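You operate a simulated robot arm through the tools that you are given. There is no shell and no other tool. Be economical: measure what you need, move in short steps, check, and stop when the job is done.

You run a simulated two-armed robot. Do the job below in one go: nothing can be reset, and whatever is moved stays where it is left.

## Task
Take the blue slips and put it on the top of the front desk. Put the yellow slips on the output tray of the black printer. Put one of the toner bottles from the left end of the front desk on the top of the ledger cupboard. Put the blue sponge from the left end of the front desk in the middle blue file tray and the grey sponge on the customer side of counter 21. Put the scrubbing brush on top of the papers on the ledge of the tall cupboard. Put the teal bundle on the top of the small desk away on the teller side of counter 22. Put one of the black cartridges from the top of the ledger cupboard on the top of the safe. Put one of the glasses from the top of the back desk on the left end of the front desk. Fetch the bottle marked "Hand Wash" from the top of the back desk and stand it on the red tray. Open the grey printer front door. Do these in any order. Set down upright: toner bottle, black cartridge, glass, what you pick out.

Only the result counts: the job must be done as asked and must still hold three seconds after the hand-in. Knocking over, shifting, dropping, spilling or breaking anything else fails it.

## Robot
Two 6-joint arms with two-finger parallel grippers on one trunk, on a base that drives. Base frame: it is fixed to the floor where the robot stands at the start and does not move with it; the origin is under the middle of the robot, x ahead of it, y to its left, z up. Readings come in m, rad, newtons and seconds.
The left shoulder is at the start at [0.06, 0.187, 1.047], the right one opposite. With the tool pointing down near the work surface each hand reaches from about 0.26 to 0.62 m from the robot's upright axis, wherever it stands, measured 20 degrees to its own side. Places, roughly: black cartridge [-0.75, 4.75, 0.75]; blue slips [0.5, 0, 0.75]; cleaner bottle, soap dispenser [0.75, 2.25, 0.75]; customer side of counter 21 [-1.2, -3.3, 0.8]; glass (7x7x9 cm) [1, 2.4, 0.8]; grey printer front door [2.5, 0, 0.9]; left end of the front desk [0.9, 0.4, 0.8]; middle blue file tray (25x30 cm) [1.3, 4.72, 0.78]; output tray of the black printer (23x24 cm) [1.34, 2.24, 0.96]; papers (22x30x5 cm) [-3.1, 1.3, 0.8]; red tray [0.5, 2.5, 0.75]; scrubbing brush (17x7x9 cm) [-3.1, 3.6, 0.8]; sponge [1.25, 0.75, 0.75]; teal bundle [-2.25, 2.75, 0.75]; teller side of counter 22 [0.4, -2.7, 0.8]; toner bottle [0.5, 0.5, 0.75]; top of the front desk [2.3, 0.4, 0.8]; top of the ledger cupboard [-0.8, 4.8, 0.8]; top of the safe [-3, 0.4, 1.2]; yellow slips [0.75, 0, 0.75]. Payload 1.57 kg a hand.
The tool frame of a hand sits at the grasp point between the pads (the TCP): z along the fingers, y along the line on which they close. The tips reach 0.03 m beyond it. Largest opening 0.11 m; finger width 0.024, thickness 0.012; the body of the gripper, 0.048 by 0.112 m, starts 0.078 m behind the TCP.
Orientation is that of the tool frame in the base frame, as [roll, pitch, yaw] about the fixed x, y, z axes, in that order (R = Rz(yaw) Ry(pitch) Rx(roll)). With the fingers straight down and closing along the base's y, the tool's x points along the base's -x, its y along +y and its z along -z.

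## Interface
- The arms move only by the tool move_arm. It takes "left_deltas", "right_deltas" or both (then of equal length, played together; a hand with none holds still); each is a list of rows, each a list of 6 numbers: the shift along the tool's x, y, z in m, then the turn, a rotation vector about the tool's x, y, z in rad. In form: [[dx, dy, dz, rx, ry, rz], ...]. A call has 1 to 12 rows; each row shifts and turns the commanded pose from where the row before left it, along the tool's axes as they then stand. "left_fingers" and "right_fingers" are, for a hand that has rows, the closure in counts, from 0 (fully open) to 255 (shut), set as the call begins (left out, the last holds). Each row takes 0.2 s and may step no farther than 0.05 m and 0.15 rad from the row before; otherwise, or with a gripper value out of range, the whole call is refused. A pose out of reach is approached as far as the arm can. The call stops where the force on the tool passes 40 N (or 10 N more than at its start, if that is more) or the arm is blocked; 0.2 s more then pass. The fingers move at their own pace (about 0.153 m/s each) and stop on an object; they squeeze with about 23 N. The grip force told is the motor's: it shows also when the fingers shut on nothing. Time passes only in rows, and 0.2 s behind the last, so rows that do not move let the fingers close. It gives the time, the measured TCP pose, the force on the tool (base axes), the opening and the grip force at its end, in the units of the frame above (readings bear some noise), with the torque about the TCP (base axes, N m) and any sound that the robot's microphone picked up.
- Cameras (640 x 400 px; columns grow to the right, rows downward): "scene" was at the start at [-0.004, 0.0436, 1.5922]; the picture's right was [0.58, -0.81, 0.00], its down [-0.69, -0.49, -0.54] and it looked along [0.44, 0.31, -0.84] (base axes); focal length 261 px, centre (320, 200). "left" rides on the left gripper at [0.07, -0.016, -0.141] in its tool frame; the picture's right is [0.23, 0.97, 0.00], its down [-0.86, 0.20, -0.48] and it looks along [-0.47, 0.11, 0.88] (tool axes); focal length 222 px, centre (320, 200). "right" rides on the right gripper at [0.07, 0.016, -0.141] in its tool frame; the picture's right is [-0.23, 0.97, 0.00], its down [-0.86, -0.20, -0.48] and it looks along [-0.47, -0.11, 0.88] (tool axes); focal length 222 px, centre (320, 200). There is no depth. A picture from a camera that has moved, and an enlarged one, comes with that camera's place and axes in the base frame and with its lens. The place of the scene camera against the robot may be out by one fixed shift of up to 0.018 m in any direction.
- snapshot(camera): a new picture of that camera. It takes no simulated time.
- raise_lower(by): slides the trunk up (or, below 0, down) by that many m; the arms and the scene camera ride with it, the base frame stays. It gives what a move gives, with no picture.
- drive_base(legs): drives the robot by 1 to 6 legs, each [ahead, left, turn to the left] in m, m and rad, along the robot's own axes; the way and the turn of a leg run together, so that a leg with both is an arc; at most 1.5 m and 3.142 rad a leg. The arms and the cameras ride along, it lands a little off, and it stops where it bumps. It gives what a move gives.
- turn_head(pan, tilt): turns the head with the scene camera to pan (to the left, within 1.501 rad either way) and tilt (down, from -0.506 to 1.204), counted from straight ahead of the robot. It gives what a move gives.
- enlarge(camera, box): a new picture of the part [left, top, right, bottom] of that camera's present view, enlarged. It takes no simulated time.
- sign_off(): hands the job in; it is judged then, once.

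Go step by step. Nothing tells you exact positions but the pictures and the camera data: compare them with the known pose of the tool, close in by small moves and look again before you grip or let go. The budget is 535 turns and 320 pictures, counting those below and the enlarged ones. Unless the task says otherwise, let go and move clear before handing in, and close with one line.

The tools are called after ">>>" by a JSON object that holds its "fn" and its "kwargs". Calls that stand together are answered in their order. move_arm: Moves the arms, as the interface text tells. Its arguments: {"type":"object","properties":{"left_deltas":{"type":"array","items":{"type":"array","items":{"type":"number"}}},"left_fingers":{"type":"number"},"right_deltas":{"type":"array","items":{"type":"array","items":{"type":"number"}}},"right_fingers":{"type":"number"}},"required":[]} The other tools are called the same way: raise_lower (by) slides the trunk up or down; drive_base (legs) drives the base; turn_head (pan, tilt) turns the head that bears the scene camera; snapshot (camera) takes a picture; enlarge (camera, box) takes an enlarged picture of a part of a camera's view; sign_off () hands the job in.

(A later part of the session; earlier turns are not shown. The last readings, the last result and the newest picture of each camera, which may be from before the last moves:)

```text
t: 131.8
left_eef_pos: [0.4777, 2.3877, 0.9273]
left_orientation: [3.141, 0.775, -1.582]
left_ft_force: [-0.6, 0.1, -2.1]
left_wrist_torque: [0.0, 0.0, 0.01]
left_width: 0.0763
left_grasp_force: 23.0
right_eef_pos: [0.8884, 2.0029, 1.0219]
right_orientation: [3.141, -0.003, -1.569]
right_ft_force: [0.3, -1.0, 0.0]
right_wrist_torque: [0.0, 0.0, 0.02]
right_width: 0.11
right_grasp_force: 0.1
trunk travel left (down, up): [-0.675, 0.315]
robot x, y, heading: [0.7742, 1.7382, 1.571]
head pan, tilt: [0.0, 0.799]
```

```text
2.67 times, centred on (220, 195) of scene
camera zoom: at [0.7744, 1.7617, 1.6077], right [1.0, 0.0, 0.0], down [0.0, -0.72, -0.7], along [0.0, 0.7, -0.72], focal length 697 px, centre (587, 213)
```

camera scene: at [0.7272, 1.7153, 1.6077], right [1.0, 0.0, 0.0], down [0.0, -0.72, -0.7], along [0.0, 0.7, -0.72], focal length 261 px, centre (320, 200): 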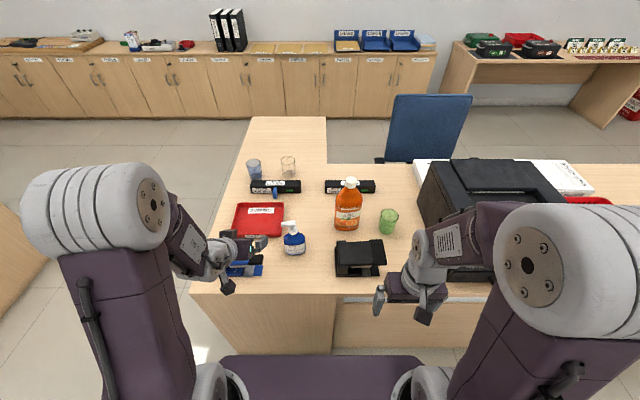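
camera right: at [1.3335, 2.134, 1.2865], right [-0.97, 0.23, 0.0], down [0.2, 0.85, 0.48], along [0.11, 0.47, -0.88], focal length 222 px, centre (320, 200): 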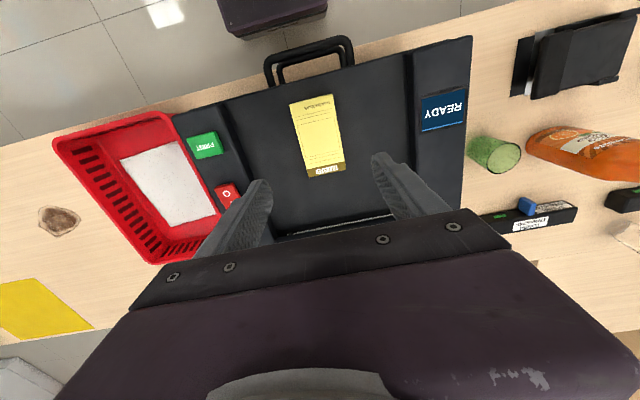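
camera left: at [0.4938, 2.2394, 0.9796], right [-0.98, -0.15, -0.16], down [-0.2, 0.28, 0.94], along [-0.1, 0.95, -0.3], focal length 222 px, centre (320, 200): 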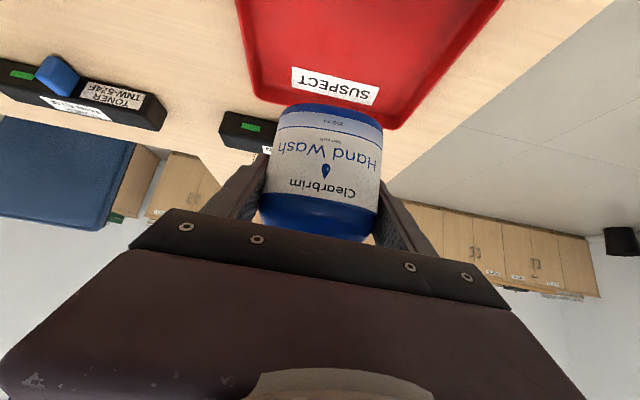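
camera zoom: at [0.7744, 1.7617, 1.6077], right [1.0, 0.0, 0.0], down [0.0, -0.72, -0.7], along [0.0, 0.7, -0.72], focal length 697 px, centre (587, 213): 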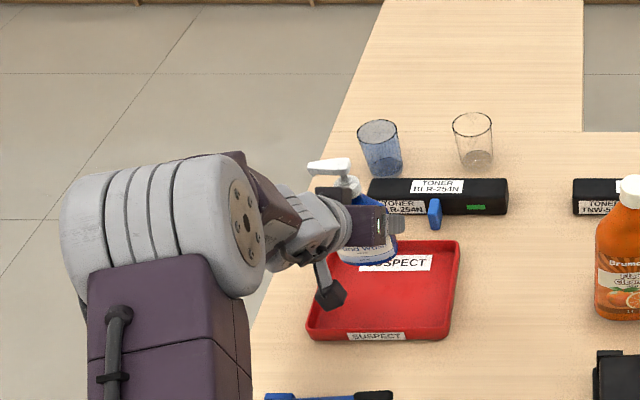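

Bottle is centred over the tray. Lower it.

>>> {"fn": "move_arm", "kwargs": {"left_deltas": [[0.028, 0, 0.0286, 0, 0, 0], [0.028, 0, 0.0286, 0, 0, 0], [0.0126, 0, 0.0129, 0, 0, 0]]}}

>>> {"fn": "snapshot", "kwargs": {"camera": "left"}}

>>> {"fn": "enlarge", "kwargs": {"camera": "scene", "box": [160, 150, 320, 270]}}

```text
t: 132.6
left_eef_pos: [0.4793, 2.3887, 0.8285]
left_orientation: [3.139, 0.775, -1.581]
left_ft_force: [0.6, 0.7, -2.3]
left_wrist_torque: [-0.01, 0.02, 0.0]
left_width: 0.0765
left_grasp_force: 23.9
right_eef_pos: [0.8893, 2.0023, 1.0221]
right_orientation: [-3.141, 0.0, -1.568]
right_ft_force: [0.1, 0.0, 0.4]
right_wrist_torque: [0.0, 0.0, 0.0]
right_width: 0.1098
right_grasp_force: 0.0
trunk travel left (down, up): [-0.675, 0.315]
robot x, y, heading: [0.7761, 1.7416, 1.575]
head pan, tilt: [0.0, 0.799]
```

```text
262 pictures are left
camera left: at [0.4942, 2.2397, 0.8808], right [-0.98, -0.15, -0.16], down [-0.2, 0.28, 0.94], along [-0.1, 0.95, -0.3], focal length 222 px, centre (320, 200)
```

left: 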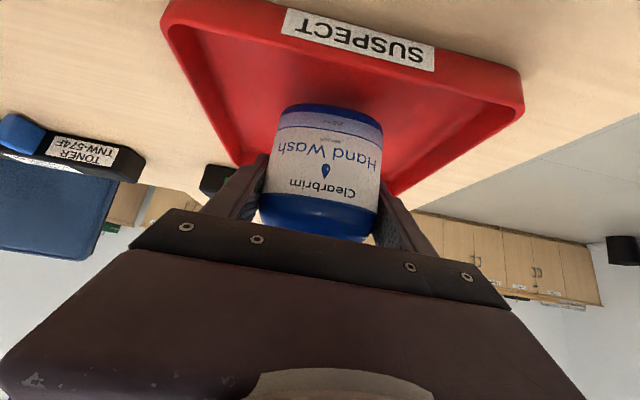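

```text
3.33 times, centred on (240, 210) of scene
camera zoom: at [0.7744, 1.7627, 1.6077], right [1.0, 0.0, 0.0], down [0.0, -0.72, -0.7], along [0.0, 0.7, -0.72], focal length 871 px, centre (587, 167)
```

zoom: 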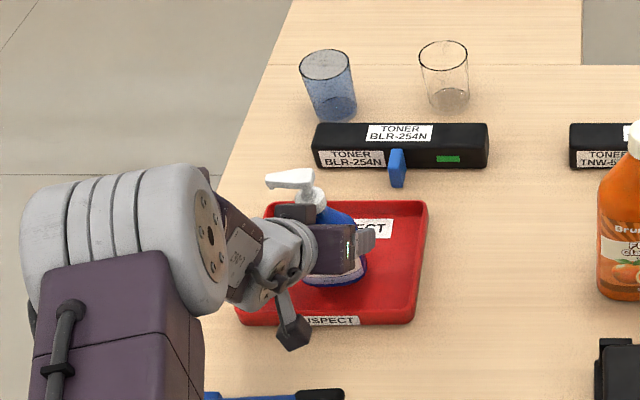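

>>> {"fn": "move_arm", "kwargs": {"left_deltas": [[0.0042, 0, 0.0043, 0, 0, 0], [0.0028, 0, 0.0029, 0, 0, 0]]}}

>>> {"fn": "move_arm", "kwargs": {"left_deltas": [[0.0028, 0, 0.0029, 0, 0, 0]]}}

```text
t: 133.2
left_eef_pos: [0.4782, 2.3867, 0.8175]
left_orientation: [3.14, 0.775, -1.58]
left_ft_force: [0.1, -0.9, -2.3]
left_wrist_torque: [0.02, 0.03, 0.01]
left_width: 0.076
left_grasp_force: 23.0
right_eef_pos: [0.8894, 2.0024, 1.0209]
right_orientation: [3.14, 0.0, -1.569]
right_ft_force: [0.4, -0.3, -1.2]
right_wrist_torque: [-0.02, 0.02, -0.02]
right_width: 0.1103
right_grasp_force: 0.1
trunk travel left (down, up): [-0.675, 0.315]
robot x, y, heading: [0.7735, 1.7356, 1.572]
head pan, tilt: [0.0, 0.799]
```

```text
t: 133.6
left_eef_pos: [0.4778, 2.388, 0.8136]
left_orientation: [-3.14, 0.773, -1.579]
left_ft_force: [1.0, 1.0, -2.9]
left_wrist_torque: [-0.02, 0.0, -0.02]
left_width: 0.0764
left_grasp_force: 23.3
right_eef_pos: [0.8894, 2.0038, 1.0216]
right_orientation: [3.141, -0.002, -1.568]
right_ft_force: [-0.4, -0.4, -0.3]
right_wrist_torque: [0.03, 0.02, -0.05]
right_width: 0.1102
right_grasp_force: 0.1
trunk travel left (down, up): [-0.675, 0.315]
robot x, y, heading: [0.7756, 1.7348, 1.572]
head pan, tilt: [0.0, 0.799]
```

>>> {"fn": "move_arm", "kwargs": {"left_deltas": [[0.0021, 0, 0.0021, 0, 0, 0]]}}

>>> {"fn": "move_arm", "kwargs": {"left_deltas": [[0.0021, 0, 0.0021, 0, 0, 0]]}}

```text
t: 134.0
left_eef_pos: [0.4768, 2.3883, 0.8104]
left_orientation: [3.14, 0.774, -1.58]
left_ft_force: [0.2, -0.2, -2.7]
left_wrist_torque: [0.0, 0.01, 0.0]
left_width: 0.0767
left_grasp_force: 23.1
right_eef_pos: [0.8898, 2.0029, 1.0236]
right_orientation: [3.141, -0.002, -1.57]
right_ft_force: [0.7, 0.7, -0.3]
right_wrist_torque: [-0.07, -0.02, -0.03]
right_width: 0.1102
right_grasp_force: 0.1
trunk travel left (down, up): [-0.675, 0.315]
robot x, y, heading: [0.7717, 1.7368, 1.569]
head pan, tilt: [0.0, 0.799]
```

```text
t: 134.4
left_eef_pos: [0.4779, 2.3878, 0.8093]
left_orientation: [3.139, 0.775, -1.582]
left_ft_force: [-0.3, 0.0, 0.3]
left_wrist_torque: [-0.01, 0.06, 0.0]
left_width: 0.0764
left_grasp_force: 23.3
right_eef_pos: [0.8895, 2.0019, 1.022]
right_orientation: [-3.14, -0.002, -1.57]
right_ft_force: [-0.8, -0.7, 0.6]
right_wrist_torque: [-0.01, 0.02, -0.03]
right_width: 0.1098
right_grasp_force: 0.0
trunk travel left (down, up): [-0.675, 0.315]
robot x, y, heading: [0.7775, 1.7379, 1.576]
head pan, tilt: [0.0, 0.799]
```

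Weight taken by the tray. Release slowly, then retreat along the approach.

>>> {"fn": "move_arm", "kwargs": {"left_deltas": [[0, 0, 0, 0, 0, 0], [0, 0, 0, 0, 0, 0], [0, 0, -0.02, 0, 0, 0], [0, 0, -0.04, 0, 0, 0], [0, 0, -0.04, 0, 0, 0], [0, 0, -0.04, 0, 0, 0]], "left_fingers": 10}}

>>> {"fn": "snapshot", "kwargs": {"camera": "left"}}

```text
t: 135.8
left_eef_pos: [0.4791, 2.2881, 0.9085]
left_orientation: [3.141, 0.775, -1.581]
left_ft_force: [0.0, 0.7, 0.2]
left_wrist_torque: [0.0, -0.05, -0.03]
left_width: 0.1058
left_grasp_force: 0.1
right_eef_pos: [0.8894, 2.0021, 1.0219]
right_orientation: [-3.141, 0.001, -1.57]
right_ft_force: [-0.2, 0.5, 0.2]
right_wrist_torque: [0.04, 0.0, 0.0]
right_width: 0.1102
right_grasp_force: 0.2
trunk travel left (down, up): [-0.675, 0.315]
robot x, y, heading: [0.7761, 1.738, 1.572]
head pan, tilt: [0.0, 0.799]
```

```text
260 pictures are left
camera left: at [0.4945, 2.1395, 0.9615], right [-0.98, -0.15, -0.16], down [-0.2, 0.28, 0.94], along [-0.1, 0.95, -0.3], focal length 222 px, centre (320, 200)
```

left: 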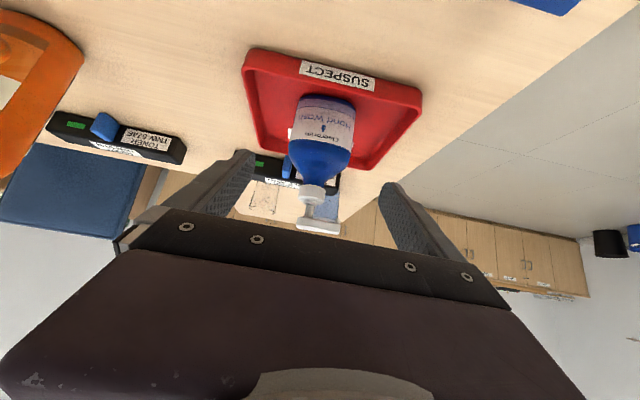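

Hand Wash stands on the red tray. Now retract the left hand, bring it vertical, and move the base so the right hand faces the green glass at about (1.0, 2.35).

>>> {"fn": "move_arm", "kwargs": {"left_deltas": [[0.01, 0, -0.038, 0, 0, 0], [0.01, 0, -0.038, 0, 0, 0], [0.01, 0, -0.038, 0, 0, 0], [0, 0, 0, 0, 0.13, 0], [0, 0, 0, 0, 0.13, 0], [0, 0, 0, 0, 0.13, 0], [0, 0, 0, 0, 0.13, 0], [0, 0, 0, 0, 0.13, 0], [0, 0, 0, 0, 0.125, 0]]}}

>>> {"fn": "drive_base", "kwargs": {"legs": [[0, -0.1, 0], [0.07, 0, 0]]}}

>>> {"fn": "snapshot", "kwargs": {"camera": "right"}}

>>> {"fn": "snapshot", "kwargs": {"camera": "scene"}}

```text
t: 137.8
left_eef_pos: [0.4911, 2.1919, 0.9674]
left_orientation: [-3.091, 0.168, -1.601]
left_ft_force: [0.2, -0.2, -1.0]
left_wrist_torque: [-0.03, 0.0, -0.03]
left_width: 0.1055
left_grasp_force: 0.0
left hand out of reach, approached as far as the arm can: row 6, 7
right_eef_pos: [0.8895, 2.0029, 1.0215]
right_orientation: [3.141, -0.002, -1.57]
right_ft_force: [-0.4, 0.6, 0.0]
right_wrist_torque: [0.01, 0.0, 0.02]
right_width: 0.1099
right_grasp_force: 0.0
trunk travel left (down, up): [-0.675, 0.315]
robot x, y, heading: [0.7763, 1.738, 1.568]
head pan, tilt: [0.0, 0.799]
```

```text
t: 139.6
left_eef_pos: [0.591, 2.2611, 0.9694]
left_orientation: [-3.091, 0.169, -1.601]
left_ft_force: [1.2, -0.5, -0.2]
left_wrist_torque: [-0.01, 0.03, 0.04]
left_width: 0.1058
left_grasp_force: 0.0
right_eef_pos: [0.9889, 2.0719, 1.0224]
right_orientation: [-3.14, -0.001, -1.572]
right_ft_force: [0.2, 0.0, -0.2]
right_wrist_torque: [-0.01, 0.04, -0.02]
right_width: 0.11
right_grasp_force: 0.0
trunk travel left (down, up): [-0.675, 0.315]
robot x, y, heading: [0.8733, 1.8096, 1.57]
head pan, tilt: [0.0, 0.799]
```

```text
259 pictures are left
camera right: at [0.9735, 2.001, 1.1637], right [-0.97, 0.23, 0.0], down [0.2, 0.86, 0.48], along [0.11, 0.47, -0.88], focal length 222 px, centre (320, 200)
```

right: 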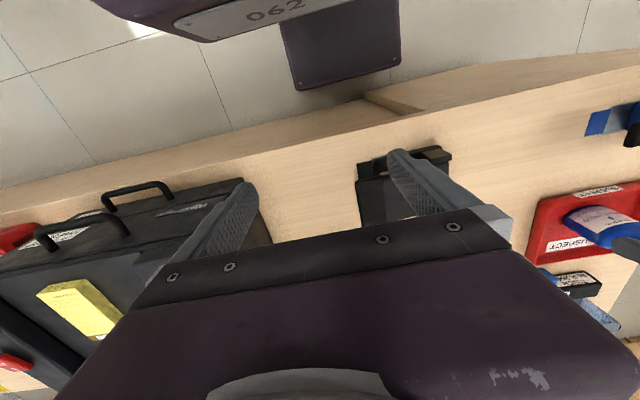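

```text
258 pictures are left
camera scene: at [0.8747, 1.8311, 1.6077], right [1.0, 0.0, 0.0], down [0.0, -0.72, -0.7], along [0.0, 0.7, -0.72], focal length 261 px, centre (320, 200)
```

scene: 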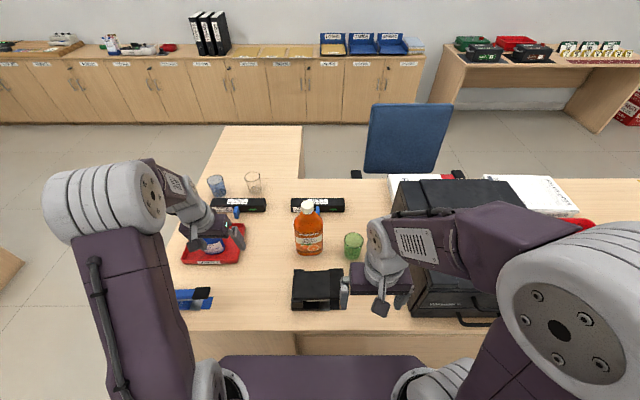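

>>> {"fn": "move_arm", "kwargs": {"right_deltas": [[-0.045, -0.003, 0, 0, 0, 0], [-0.045, -0.003, 0, 0, 0, 0], [-0.045, -0.003, 0, 0, 0, 0], [-0.045, -0.003, 0, 0, 0, 0]]}}

>>> {"fn": "snapshot", "kwargs": {"camera": "right"}}

```text
t: 140.6
left_eef_pos: [0.589, 2.2633, 0.9686]
left_orientation: [-3.09, 0.169, -1.604]
left_ft_force: [-0.2, 0.2, 0.5]
left_wrist_torque: [0.02, 0.01, -0.04]
left_width: 0.1056
left_grasp_force: 0.1
right_eef_pos: [1.0016, 2.2539, 1.0205]
right_orientation: [3.142, -0.002, -1.573]
right_ft_force: [1.5, 1.0, -0.5]
right_wrist_torque: [-0.02, 0.03, 0.01]
right_width: 0.11
right_grasp_force: 0.1
trunk travel left (down, up): [-0.675, 0.315]
robot x, y, heading: [0.874, 1.8096, 1.57]
head pan, tilt: [0.0, 0.799]
```

```text
257 pictures are left
camera right: at [0.9854, 2.184, 1.1629], right [-0.97, 0.23, 0.0], down [0.2, 0.86, 0.48], along [0.11, 0.46, -0.88], focal length 222 px, centre (320, 200)
```

right: 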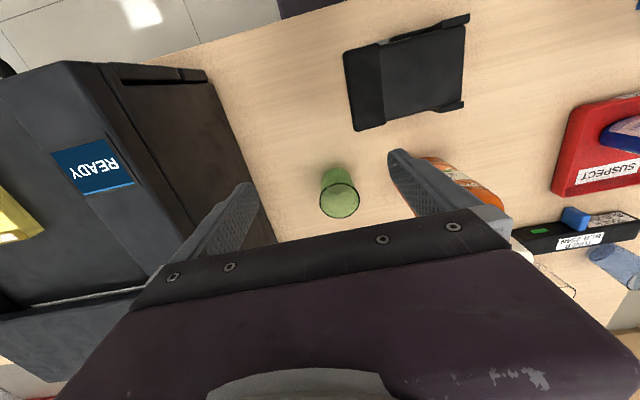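

Glass at (0.994, 2.357). Move over it and lower round it.

>>> {"fn": "move_arm", "kwargs": {"right_deltas": [[-0.035, 0.004, 0, 0, 0, 0], [-0.035, 0.004, 0, 0, 0, 0], [-0.034, 0.0, 0, 0, 0, 0], [0, 0, 0.04, 0, 0, 0], [0, 0, 0.04, 0, 0, 0], [0, 0, 0.04, 0, 0, 0]]}}

>>> {"fn": "snapshot", "kwargs": {"camera": "right"}}

```text
t: 142.0
left_eef_pos: [0.5904, 2.2637, 0.9675]
left_orientation: [-3.089, 0.168, -1.602]
left_ft_force: [0.1, 0.6, 0.3]
left_wrist_torque: [-0.01, -0.02, -0.01]
left_width: 0.1057
left_grasp_force: 0.0
right_eef_pos: [0.9908, 2.3558, 0.9015]
right_orientation: [3.141, -0.001, -1.57]
right_ft_force: [-1.3, 0.3, -0.2]
right_wrist_torque: [-0.01, 0.0, -0.02]
right_width: 0.1099
right_grasp_force: 0.1
trunk travel left (down, up): [-0.675, 0.315]
robot x, y, heading: [0.8756, 1.8092, 1.566]
head pan, tilt: [0.0, 0.799]
```

```text
256 pictures are left
camera right: at [0.9744, 2.2844, 1.0423], right [-0.97, 0.23, 0.0], down [0.2, 0.86, 0.48], along [0.11, 0.46, -0.88], focal length 222 px, centre (320, 200)
```

right: 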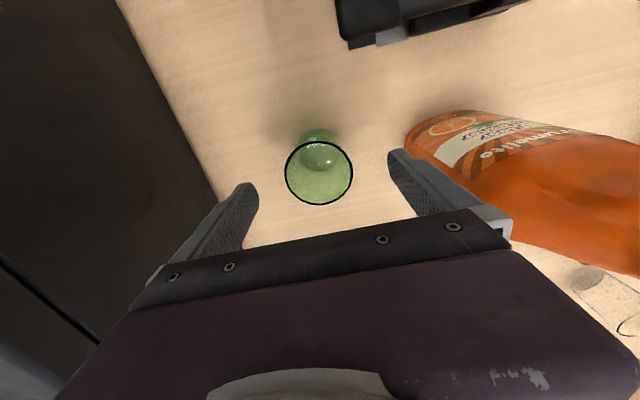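

>>> {"fn": "move_arm", "kwargs": {"right_deltas": [[-0.004, -0.002, 0.04, 0, 0, 0], [0, 0, 0.04, 0, 0, 0], [0, 0, 0.01, 0, 0, 0]]}}

>>> {"fn": "move_arm", "kwargs": {"right_deltas": [[0, 0, 0, 0, 0, 0], [0, 0, 0, 0, 0, 0], [0, 0, 0, 0, 0, 0]], "right_fingers": 255}}

>>> {"fn": "snapshot", "kwargs": {"camera": "right"}}

```text
t: 142.8
left_eef_pos: [0.5895, 2.2616, 0.9689]
left_orientation: [-3.09, 0.168, -1.603]
left_ft_force: [-0.5, 0.2, -0.3]
left_wrist_torque: [-0.01, -0.04, 0.0]
left_width: 0.1057
left_grasp_force: 0.1
right_eef_pos: [0.9949, 2.3604, 0.8116]
right_orientation: [-3.14, 0.001, -1.572]
right_ft_force: [-0.6, 0.1, 0.3]
right_wrist_torque: [0.01, 0.03, 0.01]
right_width: 0.1101
right_grasp_force: 0.0
trunk travel left (down, up): [-0.675, 0.315]
robot x, y, heading: [0.8743, 1.8072, 1.568]
head pan, tilt: [0.0, 0.799]
```

```text
t: 143.6
left_eef_pos: [0.5899, 2.2626, 0.9685]
left_orientation: [-3.088, 0.169, -1.604]
left_ft_force: [0.0, 0.1, -0.9]
left_wrist_torque: [-0.01, -0.01, -0.02]
left_width: 0.1059
left_grasp_force: 0.0
right_eef_pos: [0.996, 2.3606, 0.8095]
right_orientation: [-3.141, -0.002, -1.572]
right_ft_force: [-0.7, 0.4, 0.1]
right_wrist_torque: [0.01, 0.04, 0.03]
right_width: 0.0655
right_grasp_force: 22.6
trunk travel left (down, up): [-0.675, 0.315]
robot x, y, heading: [0.8762, 1.8127, 1.572]
head pan, tilt: [0.0, 0.799]
```

```text
255 pictures are left
camera right: at [0.9803, 2.2896, 0.9524], right [-0.97, 0.23, 0.0], down [0.2, 0.86, 0.48], along [0.11, 0.46, -0.88], focal length 222 px, centre (320, 200)
```

right: 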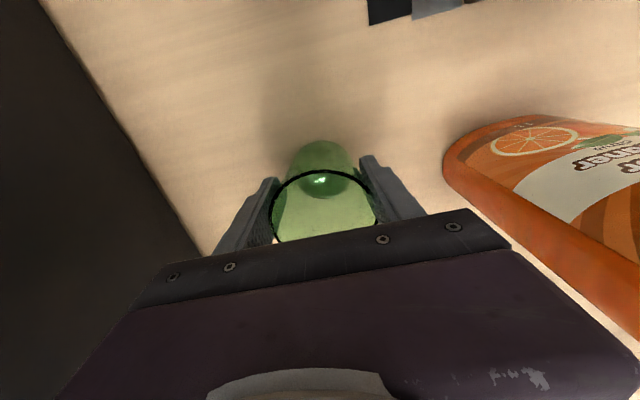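

Gripped. Lift, retract, back off and turn to the front desk.

>>> {"fn": "move_arm", "kwargs": {"right_deltas": [[0, 0, -0.03, 0, 0, 0], [0, 0, -0.045, 0, 0, 0], [0, 0, -0.045, 0, 0, 0], [0, 0, -0.045, 0, 0, 0], [0, 0, -0.03, 0, 0, 0], [0.045, 0, 0, 0, 0, 0], [0.045, 0, 0, 0, 0, 0], [0.045, 0, 0, 0, 0, 0]]}}

>>> {"fn": "snapshot", "kwargs": {"camera": "right"}}

>>> {"fn": "drive_base", "kwargs": {"legs": [[-0.5, 0, 0], [0, 0.2, 0], [0, 0, -3.1416]]}}

>>> {"fn": "turn_head", "kwargs": {"pan": 0.0, "tilt": 0.8}}

>>> {"fn": "snapshot", "kwargs": {"camera": "scene"}}

```text
t: 145.4
left_eef_pos: [0.5893, 2.2614, 0.968]
left_orientation: [-3.09, 0.169, -1.603]
left_ft_force: [-0.7, -0.5, 0.0]
left_wrist_torque: [0.05, -0.01, 0.0]
left_width: 0.1059
left_grasp_force: 0.1
right_eef_pos: [0.9942, 2.2241, 1.0067]
right_orientation: [3.141, -0.002, -1.569]
right_ft_force: [-0.1, -0.1, -1.7]
right_wrist_torque: [0.04, 0.01, 0.0]
right_width: 0.0656
right_grasp_force: 22.7
trunk travel left (down, up): [-0.675, 0.315]
robot x, y, heading: [0.8747, 1.808, 1.569]
head pan, tilt: [0.0, 0.799]
```

```text
254 pictures are left
camera right: at [0.9777, 2.1532, 1.1485], right [-0.97, 0.23, 0.0], down [0.2, 0.85, 0.48], along [0.11, 0.47, -0.88], focal length 222 px, centre (320, 200)
```

right: 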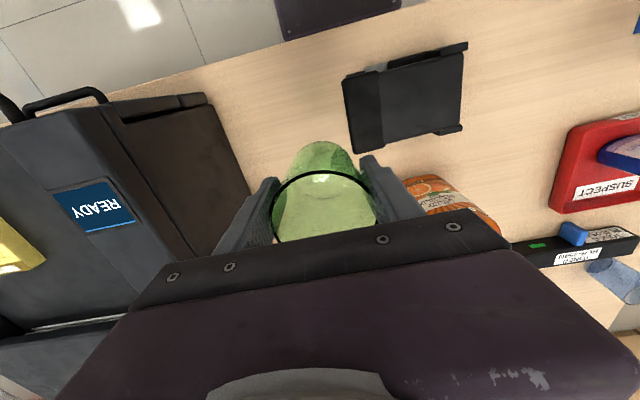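

```text
refused: -3.1416 is not a number from -3.14159 to 3.14159
```

```text
t: 146.0
left_eef_pos: [0.5895, 2.2628, 0.9685]
left_orientation: [-3.089, 0.168, -1.603]
left_ft_force: [0.6, 0.3, 0.0]
left_wrist_torque: [0.02, 0.0, -0.03]
left_width: 0.1057
left_grasp_force: 0.1
right_eef_pos: [0.994, 2.2256, 1.0057]
right_orientation: [-3.141, -0.001, -1.571]
right_ft_force: [-0.3, 0.3, -1.5]
right_wrist_torque: [0.02, -0.04, 0.05]
right_width: 0.0651
right_grasp_force: 22.8
trunk travel left (down, up): [-0.675, 0.315]
robot x, y, heading: [0.8751, 1.8068, 1.571]
head pan, tilt: [0.0, 0.799]
```

```text
253 pictures are left
camera scene: at [0.8737, 1.8319, 1.6077], right [1.0, 0.0, 0.0], down [0.0, -0.72, -0.7], along [0.0, 0.7, -0.72], focal length 261 px, centre (320, 200)
```

scene: 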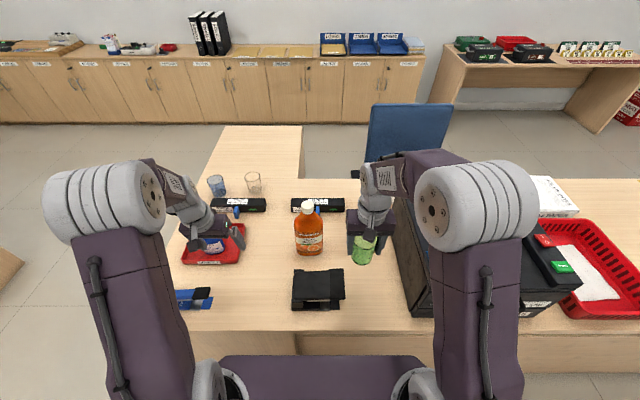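

>>> {"fn": "drive_base", "kwargs": {"legs": [[-0.48, 0, 0], [0, 0.2, 0], [0, 0, -3.14]]}}

>>> {"fn": "snapshot", "kwargs": {"camera": "scene"}}

```text
t: 157.3
left_eef_pos: [0.9754, 0.8902, 0.9682]
left_orientation: [-3.09, 0.168, 1.579]
left_ft_force: [-0.1, -0.4, 0.6]
left_wrist_torque: [-0.01, -0.02, 0.02]
left_width: 0.1056
left_grasp_force: 0.0
right_eef_pos: [0.5709, 0.9111, 1.0065]
right_orientation: [3.141, -0.002, 1.608]
right_ft_force: [0.3, -0.2, -1.7]
right_wrist_torque: [0.03, 0.01, 0.02]
right_width: 0.0651
right_grasp_force: 22.8
trunk travel left (down, up): [-0.675, 0.315]
robot x, y, heading: [0.6719, 1.3336, -1.537]
head pan, tilt: [0.0, 0.799]
```

```text
252 pictures are left
camera scene: at [0.6736, 1.3148, 1.6076], right [-1.0, -0.04, 0.0], down [-0.03, 0.72, -0.7], along [0.03, -0.7, -0.72], focal length 261 px, centre (320, 200)
```

scene: 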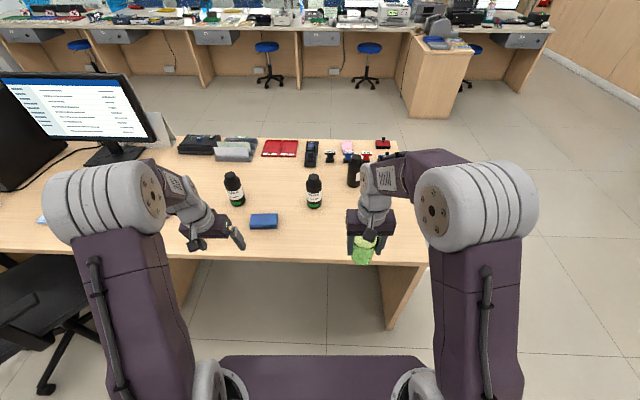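

>>> {"fn": "drive_base", "kwargs": {"legs": [[0.15, 0, -0.034]]}}

>>> {"fn": "move_arm", "kwargs": {"right_deltas": [[-0.03, -0.03, 0, 0, 0, 0], [-0.03, -0.03, 0, 0, 0, 0], [-0.03, -0.03, 0, 0, 0, 0], [-0.03, 0, 0.03, 0, 0, 0], [0, 0, 0.04, 0, 0, 0], [0, 0, 0.04, 0, 0, 0]]}}

>>> {"fn": "snapshot", "kwargs": {"camera": "right"}}

>>> {"fn": "enlarge", "kwargs": {"camera": "scene", "box": [200, 120, 440, 280]}}

```text
t: 158.6
left_eef_pos: [0.962, 0.7304, 0.9703]
left_orientation: [-3.092, 0.168, 1.543]
left_ft_force: [0.6, -0.2, -0.6]
left_wrist_torque: [0.02, 0.0, -0.04]
left_width: 0.1055
left_grasp_force: 0.1
right_eef_pos: [0.5577, 0.7666, 1.0059]
right_orientation: [-3.141, 0.0, 1.574]
right_ft_force: [-0.1, 0.4, -1.7]
right_wrist_torque: [-0.06, 0.0, 0.0]
right_width: 0.0654
right_grasp_force: 22.5
trunk travel left (down, up): [-0.675, 0.315]
robot x, y, heading: [0.6795, 1.1817, -1.571]
head pan, tilt: [0.0, 0.799]
```

```text
t: 160.0
left_eef_pos: [0.9606, 0.7268, 0.9689]
left_orientation: [-3.092, 0.167, 1.542]
left_ft_force: [0.1, -0.4, -0.3]
left_wrist_torque: [0.03, -0.01, 0.04]
left_width: 0.1058
left_grasp_force: 0.1
right_eef_pos: [0.4667, 0.643, 0.8959]
right_orientation: [-3.141, -0.002, 1.571]
right_ft_force: [0.3, 0.4, -1.8]
right_wrist_torque: [0.0, -0.02, 0.0]
right_width: 0.0655
right_grasp_force: 22.9
trunk travel left (down, up): [-0.675, 0.315]
robot x, y, heading: [0.6779, 1.1833, -1.571]
head pan, tilt: [0.0, 0.799]
```

```text
251 pictures are left
camera right: at [0.4841, 0.7111, 1.0372], right [0.97, -0.23, 0.0], down [-0.2, -0.86, 0.48], along [-0.11, -0.46, -0.88], focal length 222 px, centre (320, 200)
```

right: 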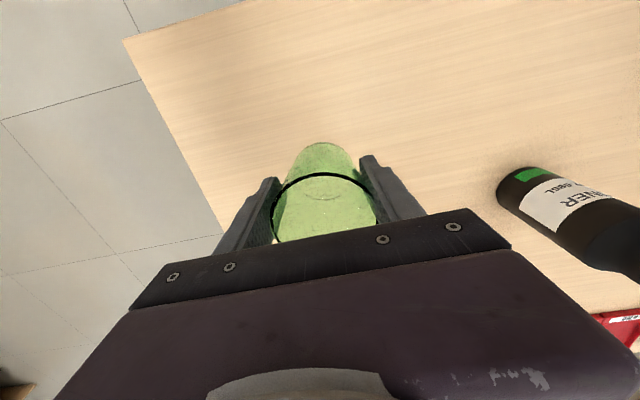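

```text
2.50 times, centred on (320, 200) of scene
camera zoom: at [0.6752, 1.1632, 1.6077], right [-1.0, 0.0, 0.0], down [0.0, 0.72, -0.7], along [0.0, -0.7, -0.72], focal length 653 px, centre (320, 200)
```

zoom: 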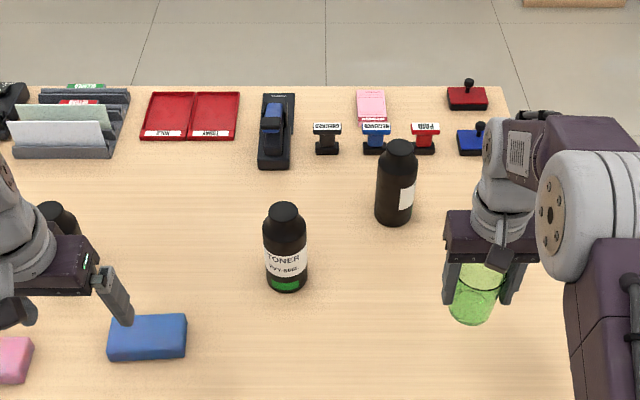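

>>> {"fn": "move_arm", "kwargs": {"right_deltas": [[0, 0, 0.04, 0, 0, 0], [0, 0, 0.035, 0, 0, 0], [0, 0, 0.008, 0, 0, 0]]}}

>>> {"fn": "move_arm", "kwargs": {"right_deltas": [[0, 0, 0.002, 0, 0, 0]]}}

```text
t: 160.8
left_eef_pos: [0.9621, 0.73, 0.9696]
left_orientation: [-3.089, 0.169, 1.543]
left_ft_force: [-0.2, -1.6, -0.2]
left_wrist_torque: [-0.01, 0.01, -0.01]
left_width: 0.1056
left_grasp_force: 0.1
right_eef_pos: [0.4678, 0.6461, 0.8124]
right_orientation: [-3.141, -0.001, 1.573]
right_ft_force: [1.0, -0.5, -1.1]
right_wrist_torque: [-0.02, 0.0, -0.01]
right_width: 0.0654
right_grasp_force: 22.5
trunk travel left (down, up): [-0.675, 0.315]
robot x, y, heading: [0.6765, 1.1825, -1.57]
head pan, tilt: [0.0, 0.799]
```

```text
t: 161.2
left_eef_pos: [0.9617, 0.7291, 0.9692]
left_orientation: [-3.091, 0.169, 1.543]
left_ft_force: [0.1, 0.3, 0.2]
left_wrist_torque: [0.06, 0.04, -0.01]
left_width: 0.1056
left_grasp_force: 0.1
right_eef_pos: [0.4671, 0.6458, 0.8119]
right_orientation: [-3.141, 0.0, 1.571]
right_ft_force: [0.8, 0.0, -2.3]
right_wrist_torque: [0.0, -0.01, -0.02]
right_width: 0.0653
right_grasp_force: 22.4
trunk travel left (down, up): [-0.675, 0.315]
robot x, y, heading: [0.6742, 1.1813, -1.567]
head pan, tilt: [0.0, 0.799]
```

>>> {"fn": "move_arm", "kwargs": {"right_deltas": [[0, 0, 0.002, 0, 0, 0], [0, 0, 0.001, 0, 0, 0]]}}

>>> {"fn": "move_arm", "kwargs": {"right_deltas": [[0, 0, 0.001, 0, 0, 0], [0, 0, 0.001, 0, 0, 0]]}}

```text
t: 161.8
left_eef_pos: [0.9613, 0.7295, 0.9706]
left_orientation: [-3.089, 0.171, 1.542]
left_ft_force: [0.0, -0.8, 0.0]
left_wrist_torque: [0.0, 0.01, 0.0]
left_width: 0.1056
left_grasp_force: 0.1
right_eef_pos: [0.4678, 0.6446, 0.8097]
right_orientation: [-3.141, 0.001, 1.57]
right_ft_force: [-0.6, -0.8, 12.5]
right_wrist_torque: [0.05, 0.05, -0.07]
right_width: 0.0652
right_grasp_force: 23.3
trunk travel left (down, up): [-0.675, 0.315]
robot x, y, heading: [0.6777, 1.1852, -1.57]
head pan, tilt: [0.0, 0.799]
```

```text
t: 162.4
left_eef_pos: [0.9619, 0.7301, 0.969]
left_orientation: [-3.088, 0.17, 1.543]
left_ft_force: [0.8, 0.3, 0.2]
left_wrist_torque: [0.02, -0.02, 0.02]
left_width: 0.1056
left_grasp_force: 0.1
right_eef_pos: [0.4687, 0.6454, 0.8076]
right_orientation: [-3.141, 0.001, 1.572]
right_ft_force: [-1.4, -0.1, 11.9]
right_wrist_torque: [-0.09, 0.03, -0.1]
right_width: 0.0653
right_grasp_force: 23.5
trunk travel left (down, up): [-0.675, 0.315]
robot x, y, heading: [0.678, 1.1813, -1.568]
head pan, tilt: [0.0, 0.799]
```

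Standing on the desk. Release and rise.

>>> {"fn": "move_arm", "kwargs": {"right_deltas": [[0, 0, 0, 0, 0, 0], [0, 0, 0, 0, 0, 0], [0, 0, -0.03, 0, 0, 0], [0, 0, -0.045, 0, 0, 0], [0, 0, -0.045, 0, 0, 0], [0, 0, -0.045, 0, 0, 0]], "right_fingers": 0}}

>>> {"fn": "snapshot", "kwargs": {"camera": "right"}}

>>> {"fn": "snapshot", "kwargs": {"camera": "left"}}

```text
t: 163.8
left_eef_pos: [0.962, 0.7299, 0.9699]
left_orientation: [-3.09, 0.169, 1.541]
left_ft_force: [0.2, -0.1, -0.1]
left_wrist_torque: [0.01, 0.01, 0.01]
left_width: 0.1056
left_grasp_force: 0.0
right_eef_pos: [0.4692, 0.6457, 0.9721]
right_orientation: [-3.141, 0.0, 1.571]
right_ft_force: [0.6, -0.1, 0.6]
right_wrist_torque: [-0.01, 0.04, -0.01]
right_width: 0.1098
right_grasp_force: 0.1
trunk travel left (down, up): [-0.675, 0.315]
robot x, y, heading: [0.6728, 1.1842, -1.57]
head pan, tilt: [0.0, 0.799]
```

```text
249 pictures are left
camera right: at [0.4856, 0.7139, 1.1135], right [0.97, -0.23, 0.0], down [-0.2, -0.86, 0.48], along [-0.11, -0.46, -0.88], focal length 222 px, centre (320, 200)
```

right: 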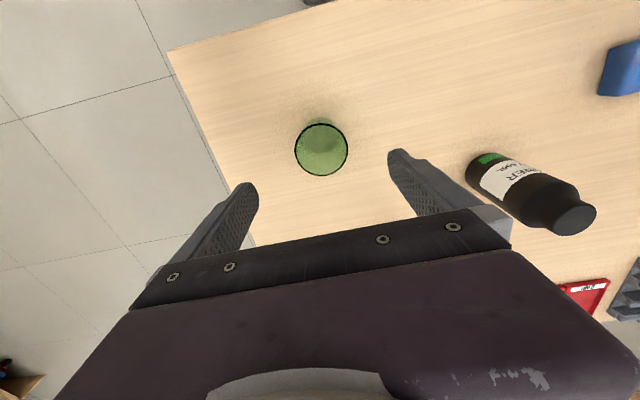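

```text
248 pictures are left
camera left: at [0.957, 0.8229, 1.0982], right [0.98, 0.19, -0.09], down [0.2, -0.77, 0.61], along [0.05, -0.61, -0.79], focal length 222 px, centre (320, 200)
```

left: 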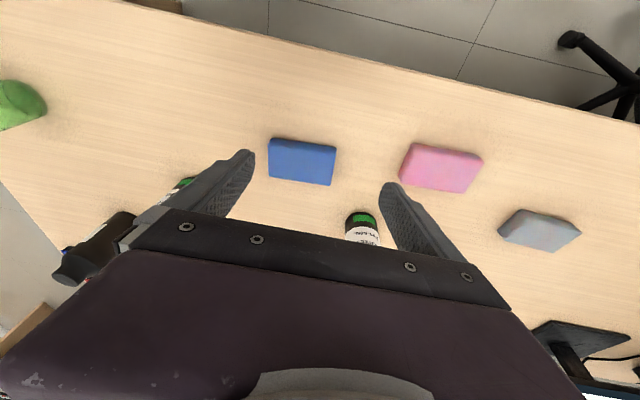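

Glass is placed. Next: blue sponge at (0.934, 0.64) with the left hand (turned 90°) and the middle toner bottle at about (0.73, 0.515) with the right. I shift the base first.

>>> {"fn": "move_arm", "kwargs": {"right_deltas": [[0, 0, -0.03, 0, 0, 0], [0.03, 0, -0.0, 0, 0, 0], [0.03, 0, 0, 0, 0, 0]], "left_deltas": [[0, 0, -0.02, -0.05, 0, 0], [0, 0, 0, 0, 0.084, 0], [0, 0, 0, 0, 0.084, -0.03]]}}

>>> {"fn": "drive_base", "kwargs": {"legs": [[0.0, 0.155, 0], [0.08, 0, 0]]}}

>>> {"fn": "move_arm", "kwargs": {"left_deltas": [[0, -0.03, 0, 0, 0, 0.15], [0, -0.03, 0, 0, 0, 0.15], [0, 0, 0, 0, 0, 0.15], [0, 0, 0, 0, 0, 0.15], [0, 0, 0, 0, 0, 0.15], [0, 0, 0, 0, 0, 0.15], [0, 0, 0, 0, 0, 0.15], [0, 0, 0, 0, 0, 0.15], [0, 0, 0, 0, 0, 0.15], [0, 0, 0, 0, 0, 0.15], [0, 0, 0, 0, 0, 0.07]]}}

>>> {"fn": "snapshot", "kwargs": {"camera": "left"}}

```text
t: 164.6
left_eef_pos: [0.9639, 0.7328, 0.9888]
left_orientation: [-3.139, 0.0, 1.573]
left_ft_force: [0.1, 0.3, -0.3]
left_wrist_torque: [-0.01, 0.0, -0.03]
left_width: 0.1055
left_grasp_force: 0.1
right_eef_pos: [0.4683, 0.7069, 1.0027]
right_orientation: [3.141, -0.002, 1.573]
right_ft_force: [-1.0, 0.3, -0.5]
right_wrist_torque: [-0.05, 0.0, -0.04]
right_width: 0.11
right_grasp_force: 0.1
trunk travel left (down, up): [-0.675, 0.315]
robot x, y, heading: [0.677, 1.1857, -1.572]
head pan, tilt: [0.0, 0.799]
```

```text
t: 166.7
left_eef_pos: [1.1135, 0.6526, 0.9875]
left_orientation: [-3.139, 0.002, 1.573]
left_ft_force: [-0.1, 0.2, -0.1]
left_wrist_torque: [-0.02, 0.0, 0.02]
left_width: 0.1056
left_grasp_force: 0.1
right_eef_pos: [0.6182, 0.6256, 1.0032]
right_orientation: [-3.14, -0.002, 1.572]
right_ft_force: [0.0, -0.2, 1.1]
right_wrist_torque: [0.02, 0.02, 0.02]
right_width: 0.1101
right_grasp_force: 0.0
trunk travel left (down, up): [-0.675, 0.315]
robot x, y, heading: [0.8284, 1.1035, -1.571]
head pan, tilt: [0.0, 0.799]
```

```text
t: 169.1
left_eef_pos: [1.0538, 0.6567, 0.9882]
left_orientation: [3.139, 0.003, 0.0]
left_ft_force: [0.1, 0.7, 0.6]
left_wrist_torque: [0.03, 0.0, -0.01]
left_width: 0.1057
left_grasp_force: 0.1
right_eef_pos: [0.6187, 0.6262, 1.0027]
right_orientation: [-3.141, -0.002, 1.572]
right_ft_force: [0.9, 0.4, -0.1]
right_wrist_torque: [0.03, 0.03, 0.02]
right_width: 0.1097
right_grasp_force: 0.1
trunk travel left (down, up): [-0.675, 0.315]
robot x, y, heading: [0.8289, 1.1008, -1.567]
head pan, tilt: [0.0, 0.799]
```

```text
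247 pictures are left
camera left: at [1.1261, 0.6738, 1.1298], right [0.23, -0.97, 0.0], down [-0.85, -0.2, 0.48], along [-0.47, -0.11, -0.88], focal length 222 px, centre (320, 200)
```

left: 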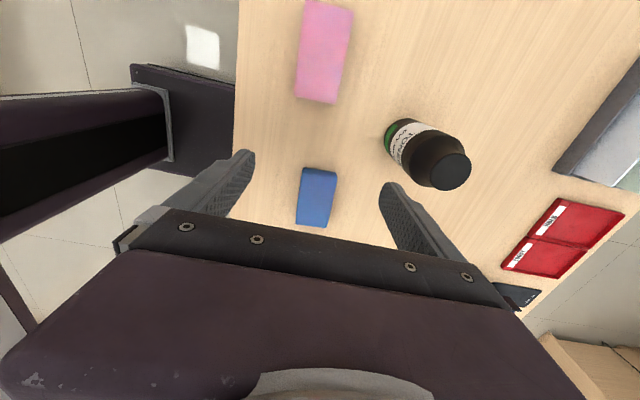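

>>> {"fn": "move_arm", "kwargs": {"left_deltas": [[-0.04, 0.008, 0, 0, 0, 0], [-0.04, 0.008, 0, 0, 0, 0], [-0.04, 0.008, 0, 0, 0, 0], [0, 0, 0.045, 0, 0, 0], [0, 0, 0.045, 0, 0, 0]], "left_fingers": 20}}

>>> {"fn": "snapshot", "kwargs": {"camera": "left"}}

```text
t: 170.3
left_eef_pos: [0.9324, 0.6321, 0.8987]
left_orientation: [3.141, 0.003, 0.003]
left_ft_force: [0.8, -0.5, 0.9]
left_wrist_torque: [-0.01, 0.01, 0.01]
left_width: 0.1015
left_grasp_force: 0.2
right_eef_pos: [0.6187, 0.6257, 1.0023]
right_orientation: [-3.14, -0.002, 1.573]
right_ft_force: [-0.2, 0.2, 0.2]
right_wrist_torque: [-0.01, 0.0, 0.0]
right_width: 0.11
right_grasp_force: 0.1
trunk travel left (down, up): [-0.675, 0.315]
robot x, y, heading: [0.829, 1.1041, -1.568]
head pan, tilt: [0.0, 0.799]
```

```text
246 pictures are left
camera left: at [1.004, 0.65, 1.0408], right [0.23, -0.97, 0.0], down [-0.85, -0.2, 0.48], along [-0.47, -0.11, -0.88], focal length 222 px, centre (320, 200)
```

left: 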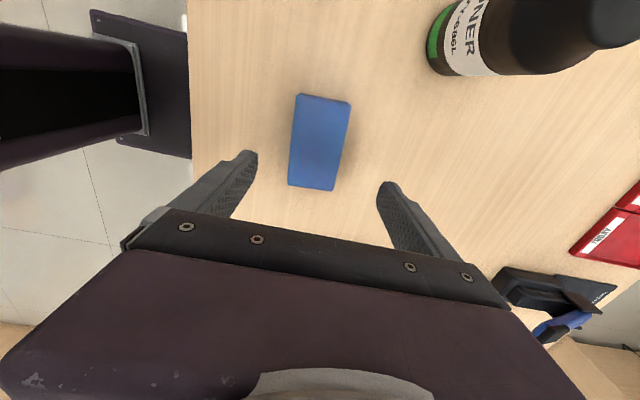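

>>> {"fn": "move_arm", "kwargs": {"left_deltas": [[0.003, 0, 0.04, 0, 0, 0], [0, 0, 0.04, 0, 0, 0], [0, 0, 0.027, 0, 0, 0]]}}

>>> {"fn": "move_arm", "kwargs": {"left_deltas": [[0, 0, 0, 0, 0, 0], [0, 0, 0, 0, 0, 0], [0, 0, 0, 0, 0, 0]], "left_fingers": 255}}

>>> {"fn": "snapshot", "kwargs": {"camera": "left"}}

```text
t: 171.1
left_eef_pos: [0.9373, 0.6357, 0.7908]
left_orientation: [3.141, 0.004, 0.003]
left_ft_force: [1.1, 0.0, 0.3]
left_wrist_torque: [0.0, -0.04, 0.01]
left_width: 0.1016
left_grasp_force: 0.0
right_eef_pos: [0.6187, 0.6262, 1.0028]
right_orientation: [3.141, -0.003, 1.573]
right_ft_force: [0.4, 0.0, 0.3]
right_wrist_torque: [-0.02, 0.01, -0.01]
right_width: 0.1101
right_grasp_force: 0.1
trunk travel left (down, up): [-0.675, 0.315]
robot x, y, heading: [0.827, 1.1014, -1.565]
head pan, tilt: [0.0, 0.799]
```

```text
t: 171.9
left_eef_pos: [0.9377, 0.6352, 0.7921]
left_orientation: [3.14, 0.003, 0.003]
left_ft_force: [0.6, -0.8, -0.2]
left_wrist_torque: [-0.01, 0.01, -0.01]
left_width: 0.0638
left_grasp_force: 22.9
right_eef_pos: [0.6189, 0.626, 1.0038]
right_orientation: [-3.141, -0.003, 1.574]
right_ft_force: [0.0, 0.4, 0.3]
right_wrist_torque: [-0.01, -0.02, 0.02]
right_width: 0.1101
right_grasp_force: 0.0
trunk travel left (down, up): [-0.675, 0.315]
robot x, y, heading: [0.8256, 1.1007, -1.569]
head pan, tilt: [0.0, 0.799]
```

```text
245 pictures are left
camera left: at [1.009, 0.6525, 0.9333], right [0.23, -0.97, 0.0], down [-0.85, -0.2, 0.48], along [-0.47, -0.11, -0.88], focal length 222 px, centre (320, 200)
```

left: 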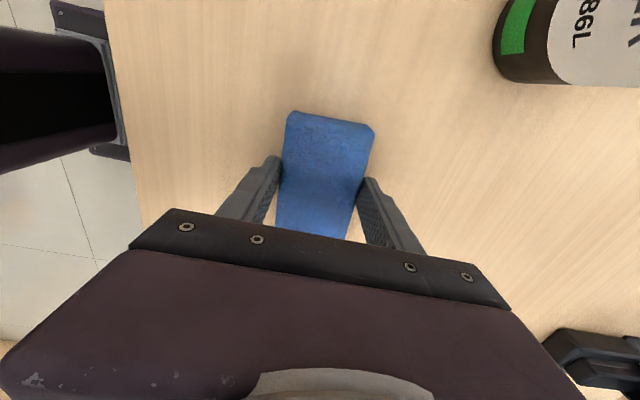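

Sponge gripped. Lift it and bring the right hand over the toner bottle.

>>> {"fn": "move_arm", "kwargs": {"left_deltas": [[0, 0, -0.04, 0, 0, 0], [0, 0, -0.045, 0, 0, 0], [0, 0, -0.045, 0, 0, 0], [0.03, 0, -0.03, 0, 0, 0], [0.04, -0.02, 0, 0, 0, 0], [0.04, -0.02, 0, 0, 0, 0]]}}

>>> {"fn": "move_arm", "kwargs": {"right_deltas": [[-0.02, 0.037, 0, 0, 0, 0], [-0.02, 0.037, 0, 0, 0, 0], [-0.02, 0.037, 0, 0, 0, 0]]}}

>>> {"fn": "snapshot", "kwargs": {"camera": "right"}}

```text
t: 173.3
left_eef_pos: [1.047, 0.6714, 0.9508]
left_orientation: [3.139, 0.004, 0.0]
left_ft_force: [-0.1, 1.6, -1.2]
left_wrist_torque: [-0.04, 0.0, 0.0]
left_width: 0.0636
left_grasp_force: 23.0
right_eef_pos: [0.6199, 0.6269, 1.0034]
right_orientation: [-3.14, -0.001, 1.572]
right_ft_force: [0.1, -0.6, -0.1]
right_wrist_torque: [-0.02, 0.01, 0.02]
right_width: 0.11
right_grasp_force: 0.1
trunk travel left (down, up): [-0.675, 0.315]
robot x, y, heading: [0.8298, 1.1002, -1.568]
head pan, tilt: [0.0, 0.799]
```

```text
t: 174.1
left_eef_pos: [1.0453, 0.6711, 0.9489]
left_orientation: [-3.141, 0.003, 0.003]
left_ft_force: [0.3, 0.1, -1.7]
left_wrist_torque: [0.01, -0.01, 0.02]
left_width: 0.0633
left_grasp_force: 23.0
right_eef_pos: [0.7305, 0.5645, 1.0029]
right_orientation: [-3.139, -0.003, 1.571]
right_ft_force: [0.6, -0.2, 0.2]
right_wrist_torque: [0.04, 0.03, -0.03]
right_width: 0.1101
right_grasp_force: 0.2
trunk travel left (down, up): [-0.675, 0.315]
robot x, y, heading: [0.8232, 1.1037, -1.572]
head pan, tilt: [0.0, 0.799]
```

```text
244 pictures are left
camera right: at [0.7474, 0.6331, 1.1438], right [0.97, -0.23, 0.0], down [-0.2, -0.86, 0.48], along [-0.11, -0.46, -0.88], focal length 222 px, centre (320, 200)
```

right: 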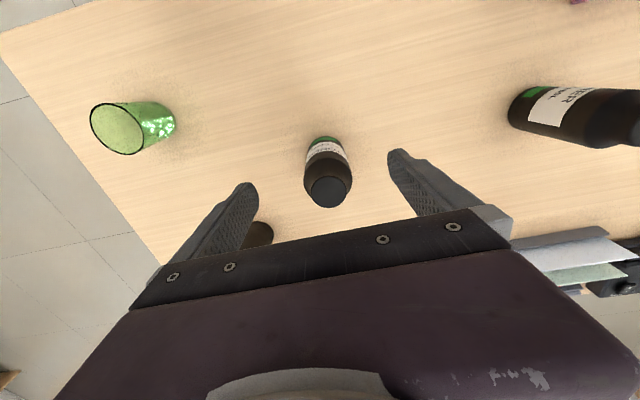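

>>> {"fn": "move_arm", "kwargs": {"right_deltas": [[-0.047, 0, 0, 0, 0, 0], [0, 0, 0.04, 0, 0, 0], [0, 0, 0.04, 0, 0, 0]]}}

>>> {"fn": "snapshot", "kwargs": {"camera": "right"}}

>>> {"fn": "enlarge", "kwargs": {"camera": "scene", "box": [280, 140, 440, 240]}}

```text
t: 174.9
left_eef_pos: [1.0444, 0.6728, 0.9508]
left_orientation: [3.141, 0.004, 0.004]
left_ft_force: [0.6, -0.5, 0.3]
left_wrist_torque: [-0.01, -0.01, -0.02]
left_width: 0.0636
left_grasp_force: 23.2
right_eef_pos: [0.7308, 0.5193, 0.9219]
right_orientation: [3.141, 0.0, 1.573]
right_ft_force: [-0.9, 0.2, -0.4]
right_wrist_torque: [0.04, 0.0, 0.03]
right_width: 0.11
right_grasp_force: 0.0
trunk travel left (down, up): [-0.675, 0.315]
robot x, y, heading: [0.8273, 1.1002, -1.569]
head pan, tilt: [0.0, 0.799]
```

```text
243 pictures are left
camera right: at [0.7483, 0.5871, 1.0648], right [0.97, -0.22, 0.0], down [-0.2, -0.86, 0.48], along [-0.11, -0.46, -0.88], focal length 222 px, centre (320, 200)
```

right: 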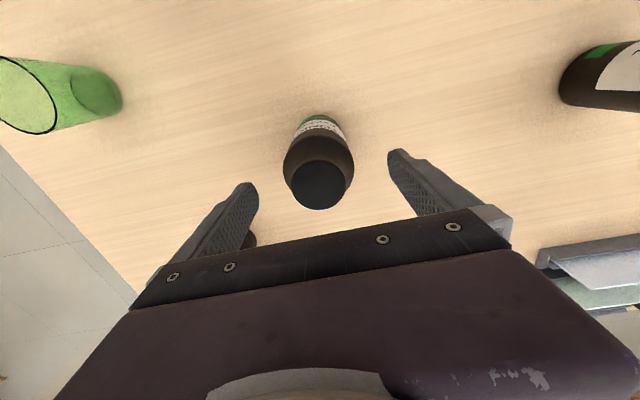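

```text
4.00 times, centred on (360, 190) of scene
camera zoom: at [0.8265, 1.085, 1.6077], right [-1.0, 0.0, 0.0], down [0.0, 0.72, -0.7], along [0.0, -0.7, -0.72], focal length 1045 px, centre (160, 240)
```

zoom: 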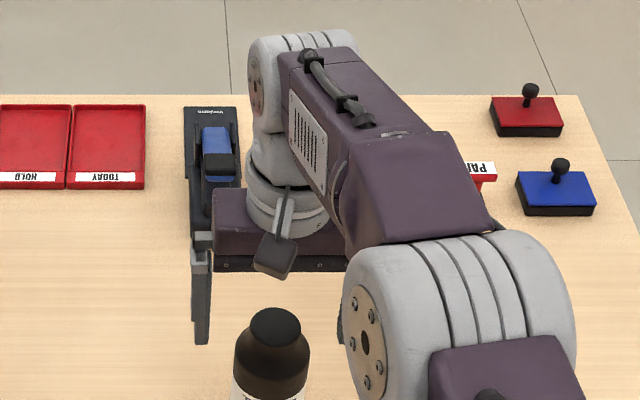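

>>> {"fn": "move_arm", "kwargs": {"right_deltas": [[-0.003, 0.001, 0.035, 0, 0, 0], [0, 0, 0.03, 0, 0, 0], [0, 0, 0.01, 0, 0, 0]]}}

>>> {"fn": "move_arm", "kwargs": {"right_deltas": [[0, 0, 0, 0, 0, 0], [0, 0, 0, 0, 0, 0], [0, 0, 0, 0, 0, 0]], "right_fingers": 255}}

>>> {"fn": "snapshot", "kwargs": {"camera": "right"}}

```text
t: 175.7
left_eef_pos: [1.0451, 0.6715, 0.9506]
left_orientation: [3.14, 0.004, 0.005]
left_ft_force: [0.2, 0.7, -0.9]
left_wrist_torque: [-0.02, 0.03, -0.01]
left_width: 0.0632
left_grasp_force: 23.0
right_eef_pos: [0.7315, 0.5144, 0.8465]
right_orientation: [3.141, -0.001, 1.572]
right_ft_force: [0.6, -0.3, -0.1]
right_wrist_torque: [-0.02, -0.01, -0.01]
right_width: 0.1098
right_grasp_force: 0.0
trunk travel left (down, up): [-0.675, 0.315]
robot x, y, heading: [0.8275, 1.1039, -1.569]
head pan, tilt: [0.0, 0.799]
```

```text
t: 176.5
left_eef_pos: [1.0452, 0.6724, 0.9511]
left_orientation: [3.138, 0.004, 0.002]
left_ft_force: [0.6, 0.0, 0.3]
left_wrist_torque: [0.04, -0.01, 0.01]
left_width: 0.063
left_grasp_force: 23.3
right_eef_pos: [0.7315, 0.5154, 0.8465]
right_orientation: [-3.141, -0.004, 1.573]
right_ft_force: [-1.1, 0.3, 0.2]
right_wrist_torque: [-0.05, 0.03, 0.02]
right_width: 0.065
right_grasp_force: 22.7
trunk travel left (down, up): [-0.675, 0.315]
robot x, y, heading: [0.828, 1.1019, -1.568]
head pan, tilt: [0.0, 0.799]
```

```text
241 pictures are left
camera right: at [0.7477, 0.5835, 0.9881], right [0.97, -0.23, 0.0], down [-0.2, -0.86, 0.48], along [-0.11, -0.46, -0.88], focal length 222 px, centre (320, 200)
```

right: 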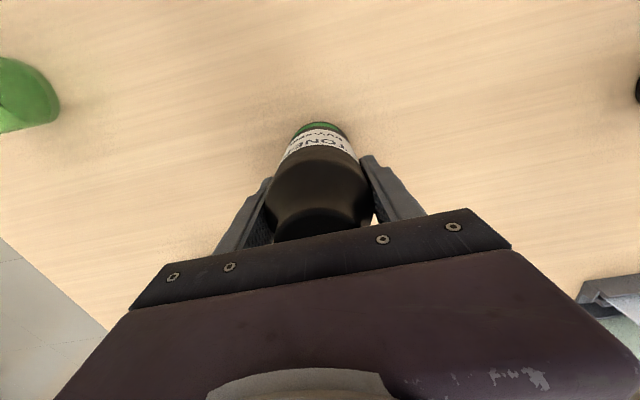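

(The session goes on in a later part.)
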